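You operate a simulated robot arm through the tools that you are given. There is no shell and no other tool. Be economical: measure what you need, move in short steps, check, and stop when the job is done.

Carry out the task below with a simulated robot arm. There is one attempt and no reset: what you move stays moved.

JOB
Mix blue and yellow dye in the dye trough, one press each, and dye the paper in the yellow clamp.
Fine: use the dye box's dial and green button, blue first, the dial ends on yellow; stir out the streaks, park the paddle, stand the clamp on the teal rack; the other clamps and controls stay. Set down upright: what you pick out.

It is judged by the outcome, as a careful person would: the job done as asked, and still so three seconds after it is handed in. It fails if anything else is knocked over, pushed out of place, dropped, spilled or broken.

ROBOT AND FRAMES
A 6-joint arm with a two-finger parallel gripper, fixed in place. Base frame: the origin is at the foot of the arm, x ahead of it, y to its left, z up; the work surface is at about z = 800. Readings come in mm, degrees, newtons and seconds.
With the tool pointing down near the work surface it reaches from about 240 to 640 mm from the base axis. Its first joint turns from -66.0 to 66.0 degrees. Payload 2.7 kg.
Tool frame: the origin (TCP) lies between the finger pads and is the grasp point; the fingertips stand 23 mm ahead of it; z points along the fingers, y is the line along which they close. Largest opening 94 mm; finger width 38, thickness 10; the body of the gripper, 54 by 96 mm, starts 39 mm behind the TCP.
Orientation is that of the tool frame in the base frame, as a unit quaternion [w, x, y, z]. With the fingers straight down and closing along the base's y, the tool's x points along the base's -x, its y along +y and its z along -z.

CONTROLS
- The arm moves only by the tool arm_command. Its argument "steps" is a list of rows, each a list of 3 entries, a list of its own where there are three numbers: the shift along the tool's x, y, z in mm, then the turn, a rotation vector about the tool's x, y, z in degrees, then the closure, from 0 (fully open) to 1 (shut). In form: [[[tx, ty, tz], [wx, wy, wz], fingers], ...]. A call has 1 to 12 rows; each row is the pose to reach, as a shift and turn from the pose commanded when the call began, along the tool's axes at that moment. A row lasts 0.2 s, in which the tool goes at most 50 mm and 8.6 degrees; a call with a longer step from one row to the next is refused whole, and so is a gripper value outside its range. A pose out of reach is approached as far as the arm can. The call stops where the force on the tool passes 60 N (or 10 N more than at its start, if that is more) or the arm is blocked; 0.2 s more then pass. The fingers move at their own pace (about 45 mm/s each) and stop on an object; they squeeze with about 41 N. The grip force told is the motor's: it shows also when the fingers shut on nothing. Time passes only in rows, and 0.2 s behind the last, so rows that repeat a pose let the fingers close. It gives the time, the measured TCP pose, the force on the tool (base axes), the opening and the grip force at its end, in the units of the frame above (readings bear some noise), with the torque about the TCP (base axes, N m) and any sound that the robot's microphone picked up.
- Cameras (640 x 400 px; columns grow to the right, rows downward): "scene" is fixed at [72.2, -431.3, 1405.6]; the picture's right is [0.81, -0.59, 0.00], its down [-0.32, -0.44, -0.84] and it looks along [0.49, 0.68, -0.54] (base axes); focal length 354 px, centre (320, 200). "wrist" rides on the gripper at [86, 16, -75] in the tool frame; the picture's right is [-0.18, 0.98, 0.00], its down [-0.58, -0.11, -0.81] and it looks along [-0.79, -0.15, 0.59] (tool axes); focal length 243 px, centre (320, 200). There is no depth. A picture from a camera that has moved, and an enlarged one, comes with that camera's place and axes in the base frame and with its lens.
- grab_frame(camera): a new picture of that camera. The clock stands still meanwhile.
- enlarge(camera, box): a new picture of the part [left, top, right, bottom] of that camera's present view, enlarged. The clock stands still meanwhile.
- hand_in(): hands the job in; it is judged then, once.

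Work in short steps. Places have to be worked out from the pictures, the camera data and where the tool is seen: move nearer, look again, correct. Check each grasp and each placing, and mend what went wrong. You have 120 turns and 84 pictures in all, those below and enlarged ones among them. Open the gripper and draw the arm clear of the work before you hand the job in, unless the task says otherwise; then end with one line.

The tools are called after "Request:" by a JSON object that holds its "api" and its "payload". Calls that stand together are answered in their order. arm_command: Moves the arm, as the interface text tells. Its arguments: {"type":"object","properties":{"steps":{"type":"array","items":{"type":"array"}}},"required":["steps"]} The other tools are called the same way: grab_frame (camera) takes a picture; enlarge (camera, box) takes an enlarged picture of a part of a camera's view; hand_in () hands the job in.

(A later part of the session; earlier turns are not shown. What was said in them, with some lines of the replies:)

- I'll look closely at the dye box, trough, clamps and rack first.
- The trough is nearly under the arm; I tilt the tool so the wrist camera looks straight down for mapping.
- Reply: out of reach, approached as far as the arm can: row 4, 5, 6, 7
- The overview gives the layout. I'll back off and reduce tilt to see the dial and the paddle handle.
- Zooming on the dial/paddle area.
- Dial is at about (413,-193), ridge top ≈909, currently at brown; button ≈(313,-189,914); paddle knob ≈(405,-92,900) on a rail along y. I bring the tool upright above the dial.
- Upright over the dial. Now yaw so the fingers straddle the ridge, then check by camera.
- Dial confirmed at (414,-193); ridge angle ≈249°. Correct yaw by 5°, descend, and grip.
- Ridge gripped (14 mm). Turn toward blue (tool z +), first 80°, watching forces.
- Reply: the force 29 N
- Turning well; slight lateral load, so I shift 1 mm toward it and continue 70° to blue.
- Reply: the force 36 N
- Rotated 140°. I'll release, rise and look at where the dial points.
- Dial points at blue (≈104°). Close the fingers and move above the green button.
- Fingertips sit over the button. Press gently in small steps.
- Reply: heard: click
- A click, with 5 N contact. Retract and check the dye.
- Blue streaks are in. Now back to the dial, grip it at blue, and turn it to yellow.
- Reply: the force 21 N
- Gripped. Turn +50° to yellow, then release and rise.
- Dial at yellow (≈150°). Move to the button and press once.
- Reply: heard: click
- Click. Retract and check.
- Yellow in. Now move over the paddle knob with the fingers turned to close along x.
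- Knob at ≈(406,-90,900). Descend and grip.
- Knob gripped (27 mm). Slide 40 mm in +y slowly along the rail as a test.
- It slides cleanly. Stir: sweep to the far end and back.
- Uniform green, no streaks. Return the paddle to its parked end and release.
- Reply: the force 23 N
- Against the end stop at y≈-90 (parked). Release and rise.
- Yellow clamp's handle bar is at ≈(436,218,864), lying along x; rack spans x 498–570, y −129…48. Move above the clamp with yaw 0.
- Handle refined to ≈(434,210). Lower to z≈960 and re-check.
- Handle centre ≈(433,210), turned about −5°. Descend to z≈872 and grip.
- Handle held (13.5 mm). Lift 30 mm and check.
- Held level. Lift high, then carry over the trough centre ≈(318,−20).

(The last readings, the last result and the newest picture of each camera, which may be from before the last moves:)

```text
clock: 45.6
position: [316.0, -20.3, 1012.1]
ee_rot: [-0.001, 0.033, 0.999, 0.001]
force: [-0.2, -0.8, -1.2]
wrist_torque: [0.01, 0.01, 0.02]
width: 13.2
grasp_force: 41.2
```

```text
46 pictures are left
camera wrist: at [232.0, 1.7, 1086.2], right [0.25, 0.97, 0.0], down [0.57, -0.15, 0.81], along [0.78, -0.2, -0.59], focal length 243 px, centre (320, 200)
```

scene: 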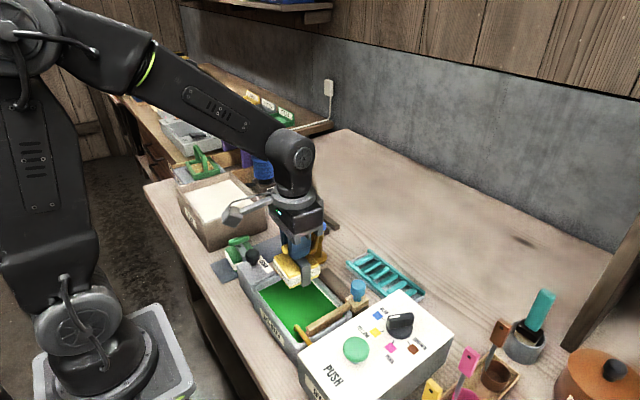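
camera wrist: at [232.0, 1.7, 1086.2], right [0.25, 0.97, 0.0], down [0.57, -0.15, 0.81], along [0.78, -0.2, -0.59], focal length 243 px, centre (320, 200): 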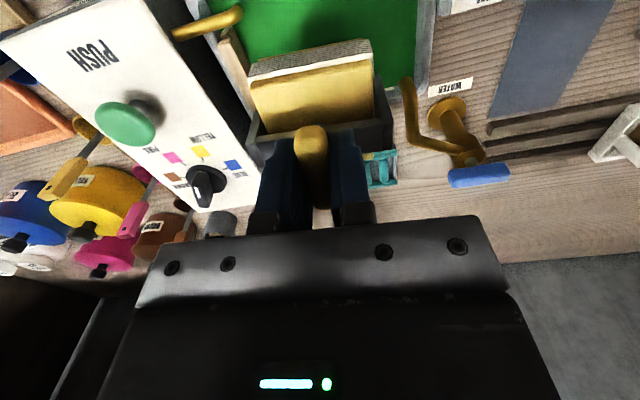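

Lower to just above the rim and check alignment.

Request:
{"api": "arm_command", "payload": {"steps": [[[0, 0, 20], [0, 0, 0], 1], [[0, 0, 40], [0, 0, 0], 1], [[0, 0, 58], [0, 0, 0], 1], [[0, 0, 58], [0, 0, 0], 1]]}}

Request:
{"api": "enlarge", "payload": {"camera": "scene", "box": [230, 210, 390, 350]}}

Request:
{"api": "enlarge", "payload": {"camera": "wrist", "box": [200, 0, 460, 160]}}

```text
clock: 46.6
position: [317.3, -20.4, 952.1]
ee_rot: [-0.001, 0.035, 0.999, 0.0]
force: [-0.1, -0.1, -1.8]
wrist_torque: [0.03, -0.01, -0.02]
width: 13.3
grasp_force: 40.8
```

```text
2.86 times, centred on (310, 280) of scene
camera zoom: at [72.2, -431.3, 1405.6], right [0.81, -0.59, 0.0], down [-0.32, -0.44, -0.84], along [0.49, 0.68, -0.54], focal length 1011 px, centre (349, -29)
```

zoom: 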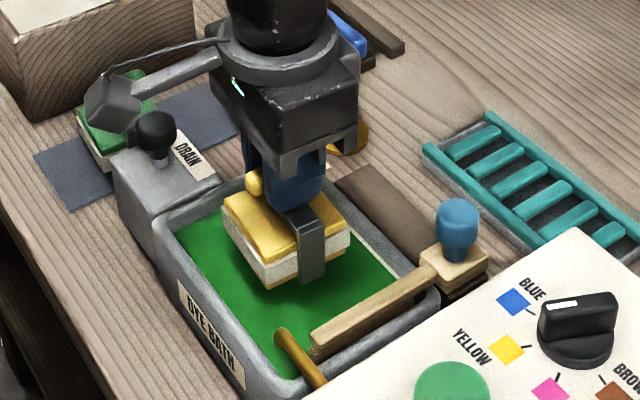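

```text
2.46 times, centred on (330, 80) of wrist
camera zoom: at [232.6, 1.6, 1027.3], right [0.25, 0.97, 0.0], down [0.57, -0.15, 0.81], along [0.78, -0.2, -0.59], focal length 597 px, centre (295, 495)
```

zoom: 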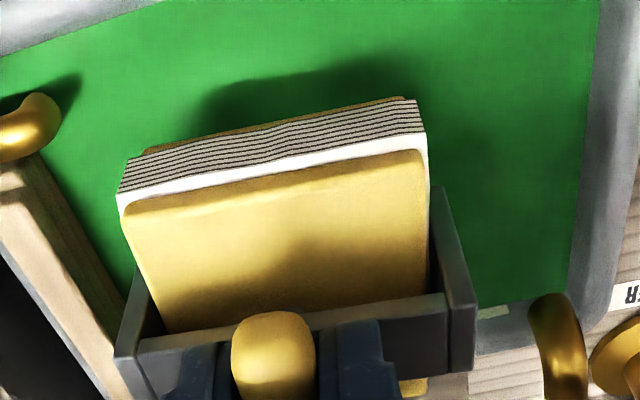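

The boards sit off-centre on the handle (−45…+25 mm in x), so shift +19 in x and +8 in y, then lower partway.

Request:
{"api": "arm_command", "payload": {"steps": [[[-9, 4.5, 0], [0, 0, 0], 1], [[-18.4, 9.3, 0], [0, 0, 0], 1], [[-18.4, 9.3, 10], [0, 0, 0], 1], [[-18.4, 9.3, 20], [0, 0, 0], 1], [[-18.4, 9.3, 30], [0, 0, 0], 1], [[-18.4, 9.3, 36], [0, 0, 0], 1]]}}

Request:
{"api": "enlarge", "payload": {"camera": "scene", "box": [230, 210, 390, 350]}}

Request:
{"api": "enlarge", "payload": {"camera": "wrist", "box": [200, 0, 460, 160]}}

```text
clock: 48.0
position: [336.8, -11.6, 916.3]
ee_rot: [-0.001, 0.035, 0.999, 0.001]
force: [0.0, 0.2, -0.9]
wrist_torque: [0.0, 0.01, -0.03]
width: 13.8
grasp_force: 40.9
```

```text
2.86 times, centred on (310, 280) of scene
camera zoom: at [72.2, -431.3, 1405.6], right [0.81, -0.59, 0.0], down [-0.32, -0.44, -0.84], along [0.49, 0.68, -0.54], focal length 1011 px, centre (349, -29)
```

zoom: 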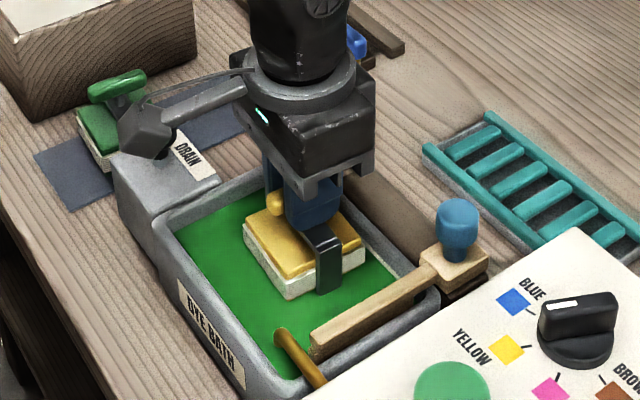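

```text
2.46 times, centred on (330, 80) of wrist
camera zoom: at [251.8, 9.9, 990.9], right [0.25, 0.97, 0.0], down [0.57, -0.15, 0.81], along [0.78, -0.2, -0.59], focal length 597 px, centre (295, 495)
```

zoom: 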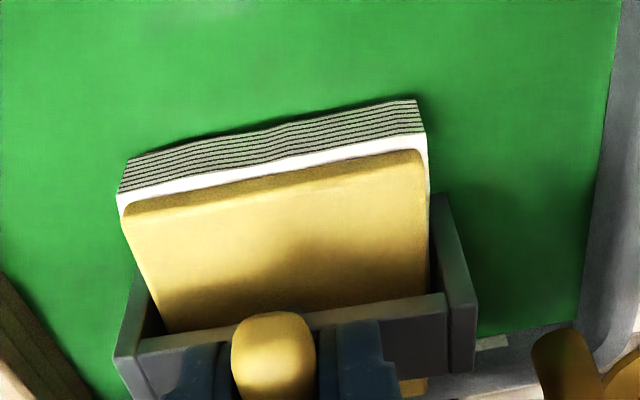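

Bottom board is reaching the liquid. Continue down in small steps, watching the force.

Request:
{"api": "arm_command", "payload": {"steps": [[[0, 0, 5], [0, 0, 0], 1], [[0, 0, 10], [0, 0, 0], 1], [[0, 0, 14], [0, 0, 0], 1], [[0, 0, 18], [0, 0, 0], 1], [[0, 0, 22], [0, 0, 0], 1]]}}

Request:
{"api": "enlarge", "payload": {"camera": "scene", "box": [250, 230, 350, 310]}}

```text
clock: 49.2
position: [335.8, -13.4, 895.6]
ee_rot: [0.001, 0.035, 0.999, 0.0]
force: [0.0, -0.3, -0.1]
wrist_torque: [-0.01, -0.01, -0.02]
width: 13.5
grasp_force: 41.1
```

```text
5.00 times, centred on (300, 270) of scene
camera zoom: at [72.2, -431.3, 1405.6], right [0.81, -0.59, 0.0], down [-0.32, -0.44, -0.84], along [0.49, 0.68, -0.54], focal length 1769 px, centre (420, -150)
```

zoom: 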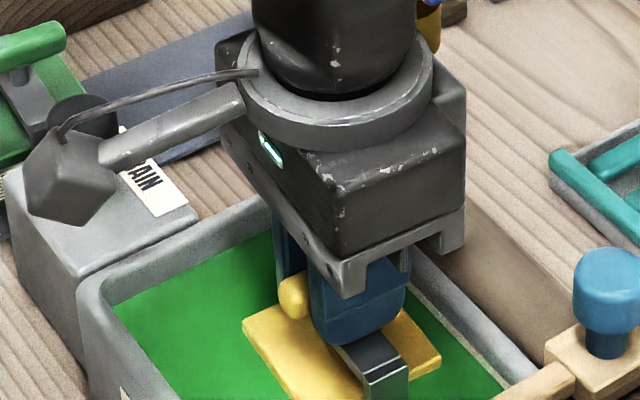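

The paper looks submerged. Hold here a few seconds, then look.

Request:
{"api": "arm_command", "payload": {"steps": [[[0, 0, 3], [0, 0, 0], 1], [[0, 0, 3], [0, 0, 0], 1], [[0, 0, 3], [0, 0, 0], 1], [[0, 0, 3], [0, 0, 0], 1], [[0, 0, 3], [0, 0, 0], 1], [[0, 0, 3], [0, 0, 0], 1], [[0, 0, 3], [0, 0, 0], 1], [[0, 0, 3], [0, 0, 0], 1], [[0, 0, 3], [0, 0, 0], 1], [[0, 0, 3], [0, 0, 0], 1], [[0, 0, 3], [0, 0, 0], 1], [[0, 0, 3], [0, 0, 0], 1]]}}

Request:
{"api": "enlarge", "payload": {"camera": "scene", "box": [250, 260, 350, 340]}}

Request:
{"api": "enlarge", "payload": {"camera": "wrist", "box": [200, 0, 460, 160]}}

```text
clock: 51.8
position: [336.5, -13.2, 892.7]
ee_rot: [0.0, 0.035, 0.999, 0.0]
force: [-0.7, 1.0, -1.4]
wrist_torque: [0.0, 0.0, 0.01]
width: 13.5
grasp_force: 40.9
```

```text
5.00 times, centred on (300, 300) of scene
camera zoom: at [72.2, -431.3, 1405.6], right [0.81, -0.59, 0.0], down [-0.32, -0.44, -0.84], along [0.49, 0.68, -0.54], focal length 1769 px, centre (420, -300)
```

zoom: 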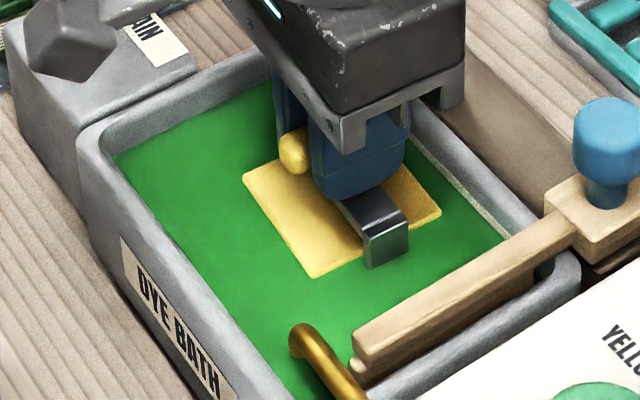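

```text
2.46 times, centred on (330, 80) of wrist
camera zoom: at [251.4, 9.4, 966.1], right [0.25, 0.97, 0.0], down [0.57, -0.15, 0.81], along [0.78, -0.2, -0.59], focal length 597 px, centre (295, 495)
```

zoom: 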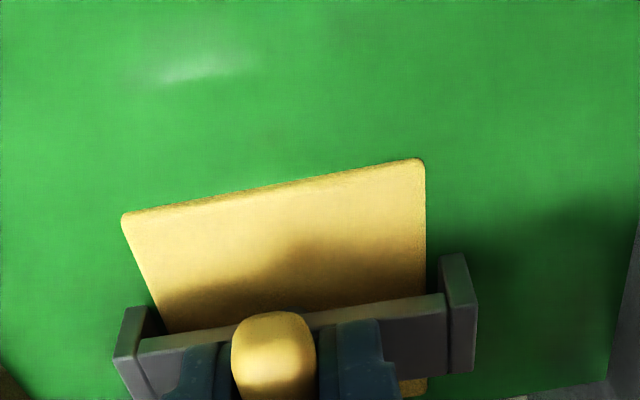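

Paper fully submerged, only the top board shows. Hold a bit longer, then lift slowly and inspect.

Request:
{"api": "arm_command", "payload": {"steps": [[[0, 0, 0], [0, 0, 0], 1], [[0, 0, 0], [0, 0, 0], 1], [[0, 0, 0], [0, 0, 0], 1], [[0, 0, 0], [0, 0, 0], 1], [[0, 0, 0], [0, 0, 0], 1], [[0, 0, -8], [0, 0, 0], 1], [[0, 0, -16], [0, 0, 0], 1], [[0, 0, -25], [0, 0, 0], 1], [[0, 0, -35], [0, 0, 0], 1], [[0, 0, -45], [0, 0, 0], 1], [[0, 0, -60], [0, 0, 0], 1], [[0, 0, -60], [0, 0, 0], 1]]}}

Request:
{"api": "enlarge", "payload": {"camera": "scene", "box": [230, 210, 390, 350]}}

Request:
{"api": "enlarge", "payload": {"camera": "wrist", "box": [200, 0, 460, 160]}}

```text
clock: 54.4
position: [335.4, -12.5, 951.0]
ee_rot: [0.0, 0.035, 0.999, 0.0]
force: [-0.3, 0.3, -1.6]
wrist_torque: [-0.03, 0.04, 0.0]
width: 13.6
grasp_force: 41.4
```

```text
2.86 times, centred on (310, 280) of scene
camera zoom: at [72.2, -431.3, 1405.6], right [0.81, -0.59, 0.0], down [-0.32, -0.44, -0.84], along [0.49, 0.68, -0.54], focal length 1011 px, centre (349, -29)
```

zoom: 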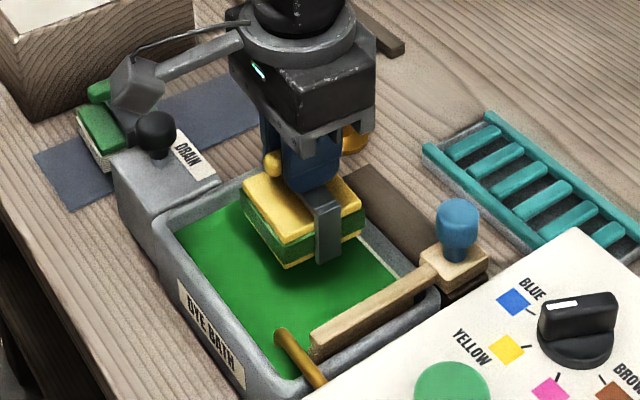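

```text
2.46 times, centred on (330, 80) of wrist
camera zoom: at [251.5, 9.9, 1026.0], right [0.25, 0.97, 0.0], down [0.57, -0.15, 0.81], along [0.78, -0.2, -0.59], focal length 597 px, centre (295, 495)
```

zoom: 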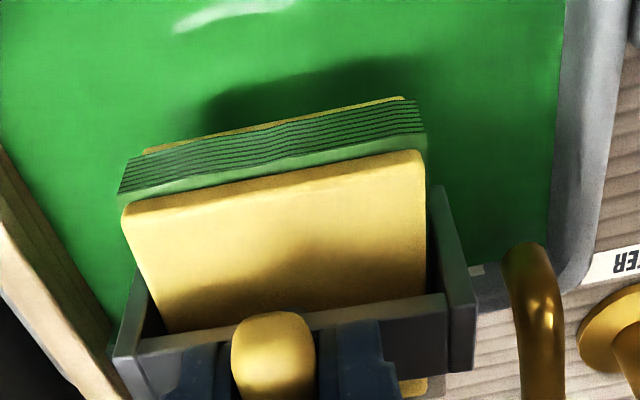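

The paper is evenly green. Let it drain a moment, then lift and carry above the rack (TCP ≈(544,−25)).

Request:
{"api": "arm_command", "payload": {"steps": [[[0, 0, 0], [0, 0, 0], 1], [[0, 0, 0], [0, 0, 0], 1], [[0, 0, 0], [0, 0, 0], 1], [[0, 0, 0], [0, 0, 0], 1], [[0, 0, -25], [0, 0, 0], 1], [[0, 0, -50], [0, 0, 0], 1], [[-40, 0.5, -50], [0, 0, 0], 1], [[-82, 1, -50], [0, 0, 0], 1], [[-125, 1.5, -50], [0, 0, 0], 1], [[-168, 2, -50], [0, 0, 0], 1], [[-209, 2, -50], [0, 0, 0], 1], [[-209, 2, -50], [0, 0, 0], 1]]}}

Request:
{"api": "arm_command", "payload": {"steps": [[[0, 0, 30], [0, 0, 0], 1], [[0, 0, 60], [0, 0, 0], 1], [[0, 0, 80], [0, 0, 0], 1], [[0, 0, 80], [0, 0, 0], 1]]}}

Request:
{"api": "enlarge", "payload": {"camera": "scene", "box": [310, 200, 450, 320]}}

Request:
{"api": "grab_frame", "payload": {"camera": "wrist"}}

```text
clock: 57.0
position: [546.0, -25.4, 1001.5]
ee_rot: [0.0, 0.034, 0.999, 0.0]
force: [-0.5, 0.2, -1.0]
wrist_torque: [0.0, 0.02, -0.01]
width: 13.4
grasp_force: 41.5
```

```text
clock: 58.0
position: [545.8, -25.5, 921.2]
ee_rot: [-0.001, 0.035, 0.999, 0.001]
force: [0.8, 0.3, -1.2]
wrist_torque: [-0.01, -0.01, 0.02]
width: 13.3
grasp_force: 41.2
```

```text
3.33 times, centred on (380, 260) of scene
camera zoom: at [72.2, -431.3, 1405.6], right [0.81, -0.59, 0.0], down [-0.32, -0.44, -0.84], along [0.49, 0.68, -0.54], focal length 1179 px, centre (120, 0)
```

zoom: 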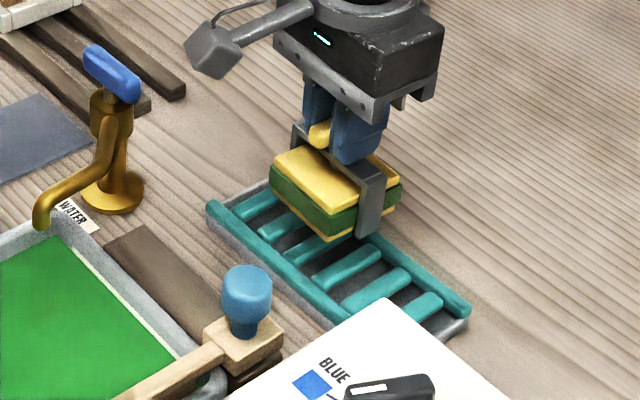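

```text
35 pictures are left
camera wrist: at [460.9, -3.2, 996.2], right [0.25, 0.97, 0.0], down [0.57, -0.15, 0.81], along [0.78, -0.2, -0.59], focal length 243 px, centre (320, 200)
```

wrist: 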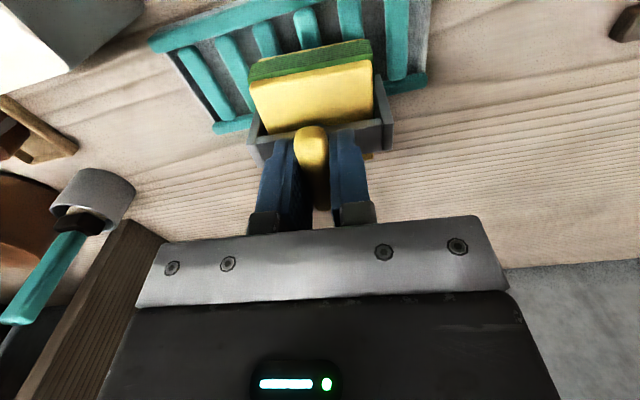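

Rack measured x≈497–573, y≈−129…50; the clamp is centred over it. Straighten 4° and lower until contact.

Request:
{"api": "arm_command", "payload": {"steps": [[[0, 0, 8], [0, 0, -4], 1], [[0, 0, 16], [0, 0, -4], 1], [[0, 0, 22], [0, 0, -4], 1], [[0, 0, 26], [0, 0, -4], 1], [[0, 0, 29], [0, 0, -4], 1], [[0, 0, 29], [0, 0, -4], 1]]}}

Request:
{"api": "enlarge", "payload": {"camera": "scene", "box": [330, 220, 430, 300]}}

```text
clock: 59.4
position: [544.6, -25.8, 892.1]
ee_rot: [0.0, 0.0, 1.0, 0.0]
force: [0.8, -0.3, -0.9]
wrist_torque: [0.0, 0.01, 0.03]
width: 13.4
grasp_force: 41.5
```

```text
5.00 times, centred on (380, 260) of scene
camera zoom: at [72.2, -431.3, 1405.6], right [0.81, -0.59, 0.0], down [-0.32, -0.44, -0.84], along [0.49, 0.68, -0.54], focal length 1769 px, centre (20, -100)
```

zoom: 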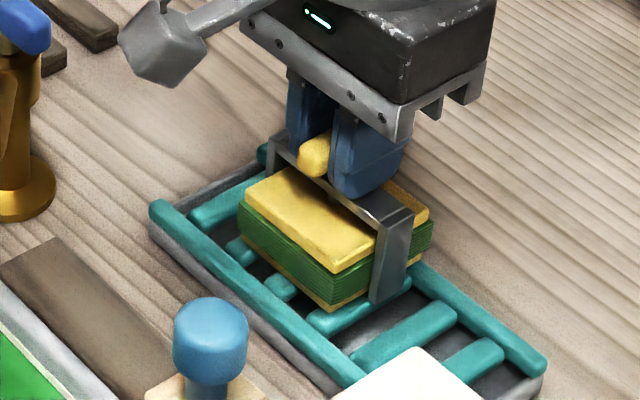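

Not yet in contact; the boards appear ~8 mm too far in +x, so shift back and keep lowering.

Request:
{"api": "arm_command", "payload": {"steps": [[[4, 0, -3], [0, 0, 0], 1], [[8, 0, -3], [0, 0, 0], 1], [[8, 0, 0], [0, 0, 0], 1], [[8, 0, 2], [0, 0, 0], 1], [[8, 0, 2], [0, 0, 0], 1]]}}

Request:
{"api": "grab_frame", "payload": {"camera": "wrist"}}

Request:
{"api": "enlarge", "payload": {"camera": "scene", "box": [330, 220, 430, 300]}}

```text
clock: 60.6
position: [537.0, -25.8, 891.5]
ee_rot: [0.002, -0.001, 1.0, 0.0]
force: [-5.4, 0.6, 15.1]
wrist_torque: [0.0, 0.32, -0.04]
width: 13.2
grasp_force: 40.6
```

```text
33 pictures are left
camera wrist: at [451.0, -9.0, 966.2], right [0.18, 0.98, 0.0], down [0.58, -0.11, 0.81], along [0.79, -0.15, -0.59], focal length 243 px, centre (320, 200)
```

wrist: 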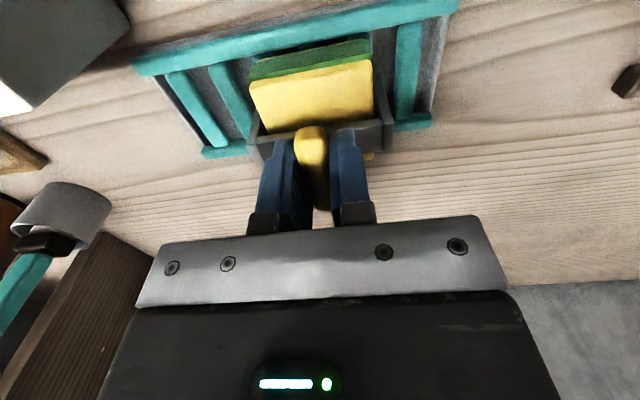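

```text
5.00 times, centred on (380, 260) of scene
camera zoom: at [71.8, -431.2, 1405.7], right [0.81, -0.59, 0.0], down [-0.32, -0.44, -0.84], along [0.49, 0.68, -0.54], focal length 1769 px, centre (20, -100)
```

zoom: 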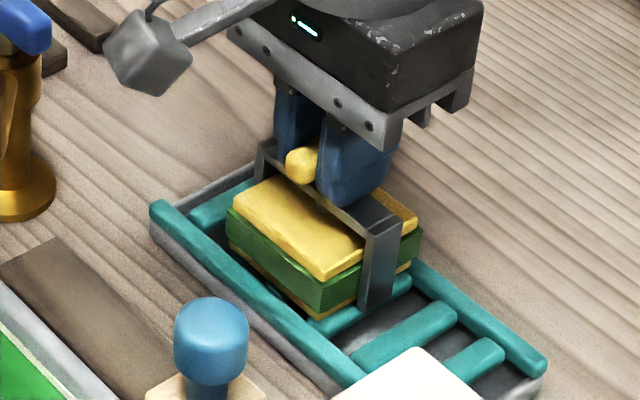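

Contact at 891.5, but the near board edge may be touching the near rail. Lift, shift +4 mm, and lower again to compare the contact height.

Request:
{"api": "arm_command", "payload": {"steps": [[[0, 0, -6], [0, 0, 0], 1], [[-4, 0, -6], [0, 0, 0], 1], [[-4, 0, -2], [0, 0, 0], 1], [[-4, 0, 1], [0, 0, 0], 1], [[-4, 0, 1], [0, 0, 0], 1]]}}

```text
clock: 61.8
position: [541.4, -25.1, 892.2]
ee_rot: [0.001, -0.001, 1.0, 0.0]
force: [-9.9, 1.9, 27.8]
wrist_torque: [-0.02, 0.95, -0.03]
width: 13.4
grasp_force: 41.0
```

Same contact height and near-central load: it is seated. Ease off 1 mm and release.

Request:
{"api": "arm_command", "payload": {"steps": [[[0, 0, -1.5], [0, 0, 0], 1], [[0, 0, -1.5], [0, 0, 0], 0.8], [[0, 0, -1.5], [0, 0, 0], 0.7], [[0, 0, -1.5], [0, 0, 0], 0.6], [[0, 0, -1.5], [0, 0, 0], 0.6]]}}

Request:
{"api": "enlarge", "payload": {"camera": "scene", "box": [330, 220, 430, 300]}}

```text
clock: 63.0
position: [542.0, -25.0, 891.9]
ee_rot: [0.002, 0.0, 1.0, 0.0]
force: [2.8, 6.8, 20.5]
wrist_torque: [0.07, -0.01, -0.05]
width: 34.1
grasp_force: 0.0
```

```text
5.00 times, centred on (380, 260) of scene
camera zoom: at [71.9, -431.1, 1405.7], right [0.81, -0.59, 0.0], down [-0.32, -0.44, -0.84], along [0.49, 0.68, -0.54], focal length 1769 px, centre (20, -100)
```

zoom: 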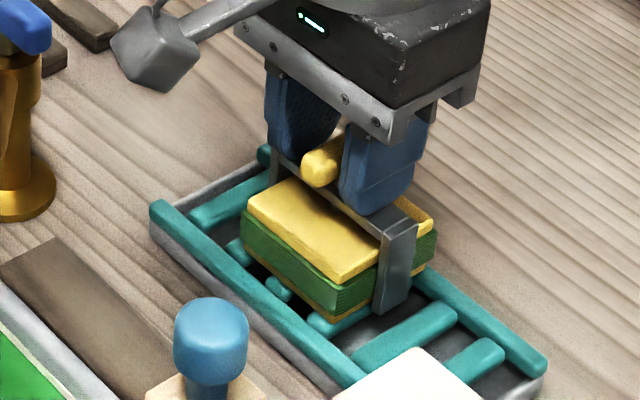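

Released, standing. Rise straight up and inspect.

Request:
{"api": "arm_command", "payload": {"steps": [[[0, 0, -10], [0, 0, 0], 0.5], [[0, 0, -30], [0, 0, 0], 0.4], [[0, 0, -70], [0, 0, 0], 0.4], [[0, 0, -115], [0, 0, 0], 0.4], [[40, 0, -150], [0, 0, 0], 0.4], [[80, 0, -170], [0, 0, 0], 0.4], [[80, 0, -170], [0, 0, 0], 0.4]]}}

Request:
{"api": "enlarge", "payload": {"camera": "scene", "box": [330, 220, 430, 300]}}

Request:
{"api": "grab_frame", "payload": {"camera": "wrist"}}

```text
refused: row 5 steps farther than a row can; nothing moved
```

```text
5.00 times, centred on (380, 260) of scene
camera zoom: at [71.9, -431.1, 1405.7], right [0.81, -0.59, 0.0], down [-0.32, -0.44, -0.84], along [0.49, 0.68, -0.54], focal length 1769 px, centre (20, -100)
```

zoom: 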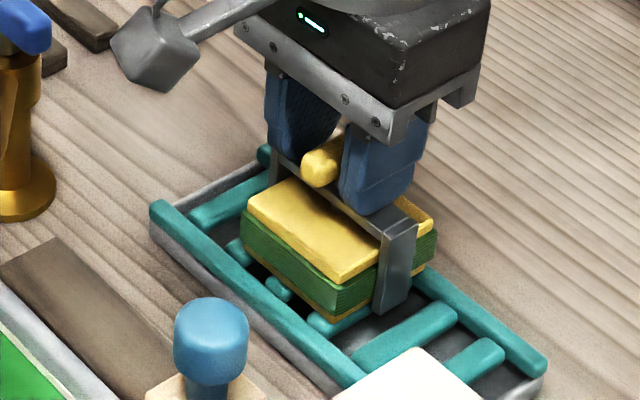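

```text
29 pictures are left
camera wrist: at [455.3, -8.6, 965.9], right [0.18, 0.98, 0.0], down [0.58, -0.11, 0.81], along [0.79, -0.15, -0.59], focal length 243 px, centre (320, 200)
```

wrist: 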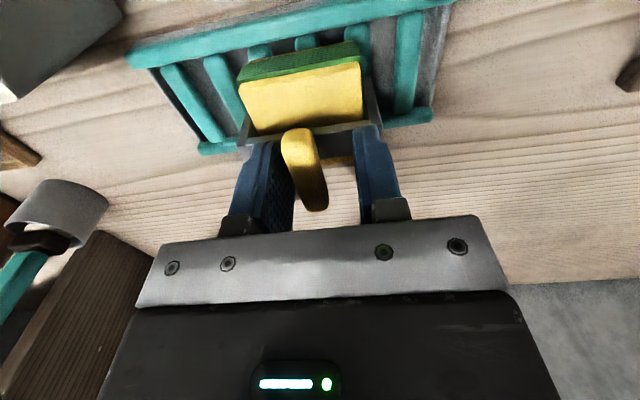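

The call was refused for step length; rise in smaller steps.

Request:
{"api": "arm_command", "payload": {"steps": [[[0, 0, -10], [0, 0, 0], 0.5], [[0, 0, -30], [0, 0, 0], 0.4], [[0, 0, -70], [0, 0, 0], 0.4], [[0, 0, -110], [0, 0, 0], 0.4], [[30, 0, -140], [0, 0, 0], 0.4], [[65, 0, -165], [0, 0, 0], 0.4], [[65, 0, -165], [0, 0, 0], 0.4]]}}

Request:
{"api": "enlarge", "payload": {"camera": "scene", "box": [330, 220, 430, 300]}}

Request:
{"api": "grab_frame", "payload": {"camera": "wrist"}}

```text
clock: 64.6
position: [475.8, -25.1, 1056.8]
ee_rot: [0.0, -0.001, 1.0, 0.0]
force: [-0.1, 0.0, -0.3]
wrist_torque: [0.01, -0.01, 0.0]
width: 56.1
grasp_force: 0.0
```

```text
5.00 times, centred on (380, 260) of scene
camera zoom: at [72.2, -431.3, 1405.6], right [0.81, -0.59, 0.0], down [-0.32, -0.44, -0.84], along [0.49, 0.68, -0.54], focal length 1769 px, centre (20, -100)
```

zoom: 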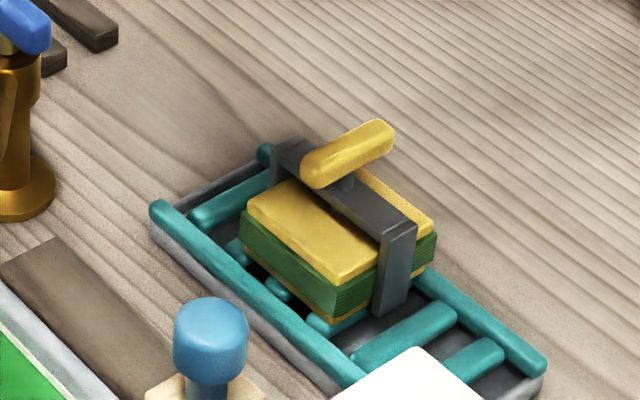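

```text
27 pictures are left
camera wrist: at [390.0, -8.9, 1130.5], right [0.18, 0.98, 0.0], down [0.58, -0.11, 0.81], along [0.79, -0.15, -0.59], focal length 243 px, centre (320, 200)
```

wrist: 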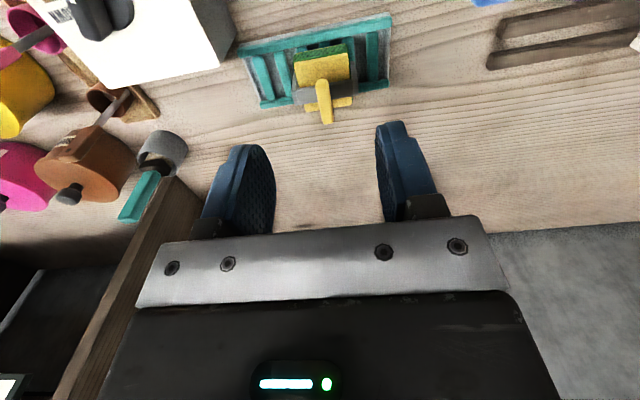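

Zooming in to check it's level and fully on the rack, plus whole scene.

Request:
{"api": "enlarge", "payload": {"camera": "wrist", "box": [230, 0, 410, 130]}}

Request:
{"api": "grab_frame", "payload": {"camera": "scene"}}

```text
3.08 times, centred on (320, 65) of wrist
camera zoom: at [390.0, -8.9, 1130.5], right [0.18, 0.98, 0.0], down [0.58, -0.11, 0.81], along [0.79, -0.15, -0.59], focal length 746 px, centre (320, 615)
```

zoom: 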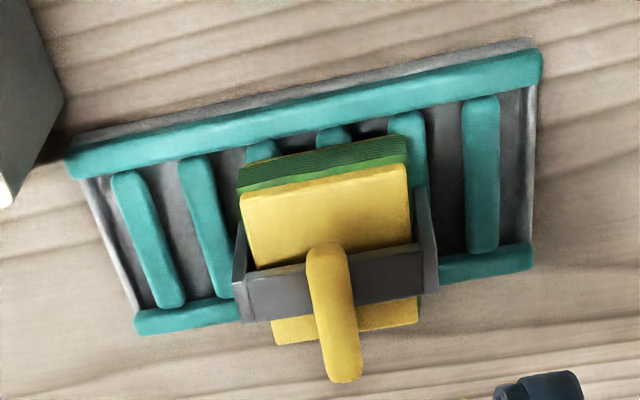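

```text
25 pictures are left
```

scene: 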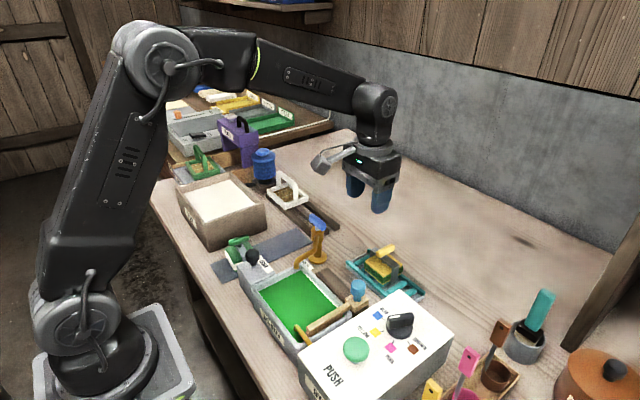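

The clamp is centred on the rack (x≈505–563 within 493–574) and level. Open fully, draw up clear, and take a last look at the controls.

Request:
{"api": "arm_command", "payload": {"steps": [[[30, 0, -30], [0, 0, 0], 0.2], [[60, 0, -60], [0, 0, 0], 0], [[60, 0, -90], [0, 0, 0], 0], [[60, 0, -90], [0, 0, 0], 0]]}}

Request:
{"api": "enlarge", "payload": {"camera": "scene", "box": [210, 210, 450, 370]}}

```text
clock: 65.6
position: [415.7, -25.1, 1145.1]
ee_rot: [-0.001, 0.0, 1.0, -0.001]
force: [-0.6, -0.8, 1.1]
wrist_torque: [-0.03, 0.0, 0.0]
width: 94.2
grasp_force: 0.0
```

```text
2.50 times, centred on (330, 290) of scene
camera zoom: at [72.2, -431.3, 1405.6], right [0.81, -0.59, 0.0], down [-0.32, -0.44, -0.84], along [0.49, 0.68, -0.54], focal length 884 px, centre (295, -25)
```

zoom: 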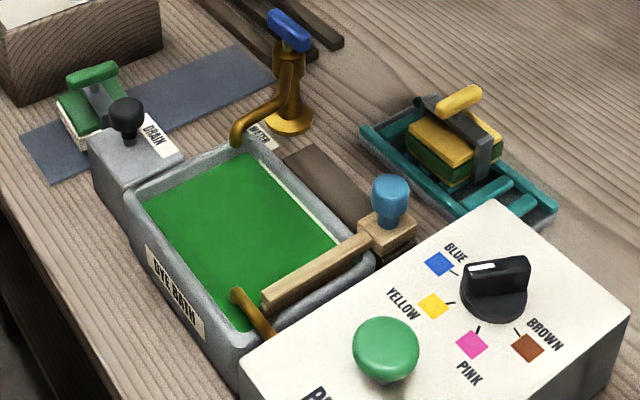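

Everything checks out: the dye is a uniform green, the paddle is back in its park spot, the dial is on yellow and the clamp stands on the rack. Handing in.

Request:
{"api": "hand_in", "payload": {}}

```text
The job is handed in.
```

The paper in the yellow clamp is dyed green with one press of blue and one of yellow, and the clamp stands upright on the teal rack. The bath is stirred free of streaks, the paddle is parked, the dial is on yellow, and the job is handed in.
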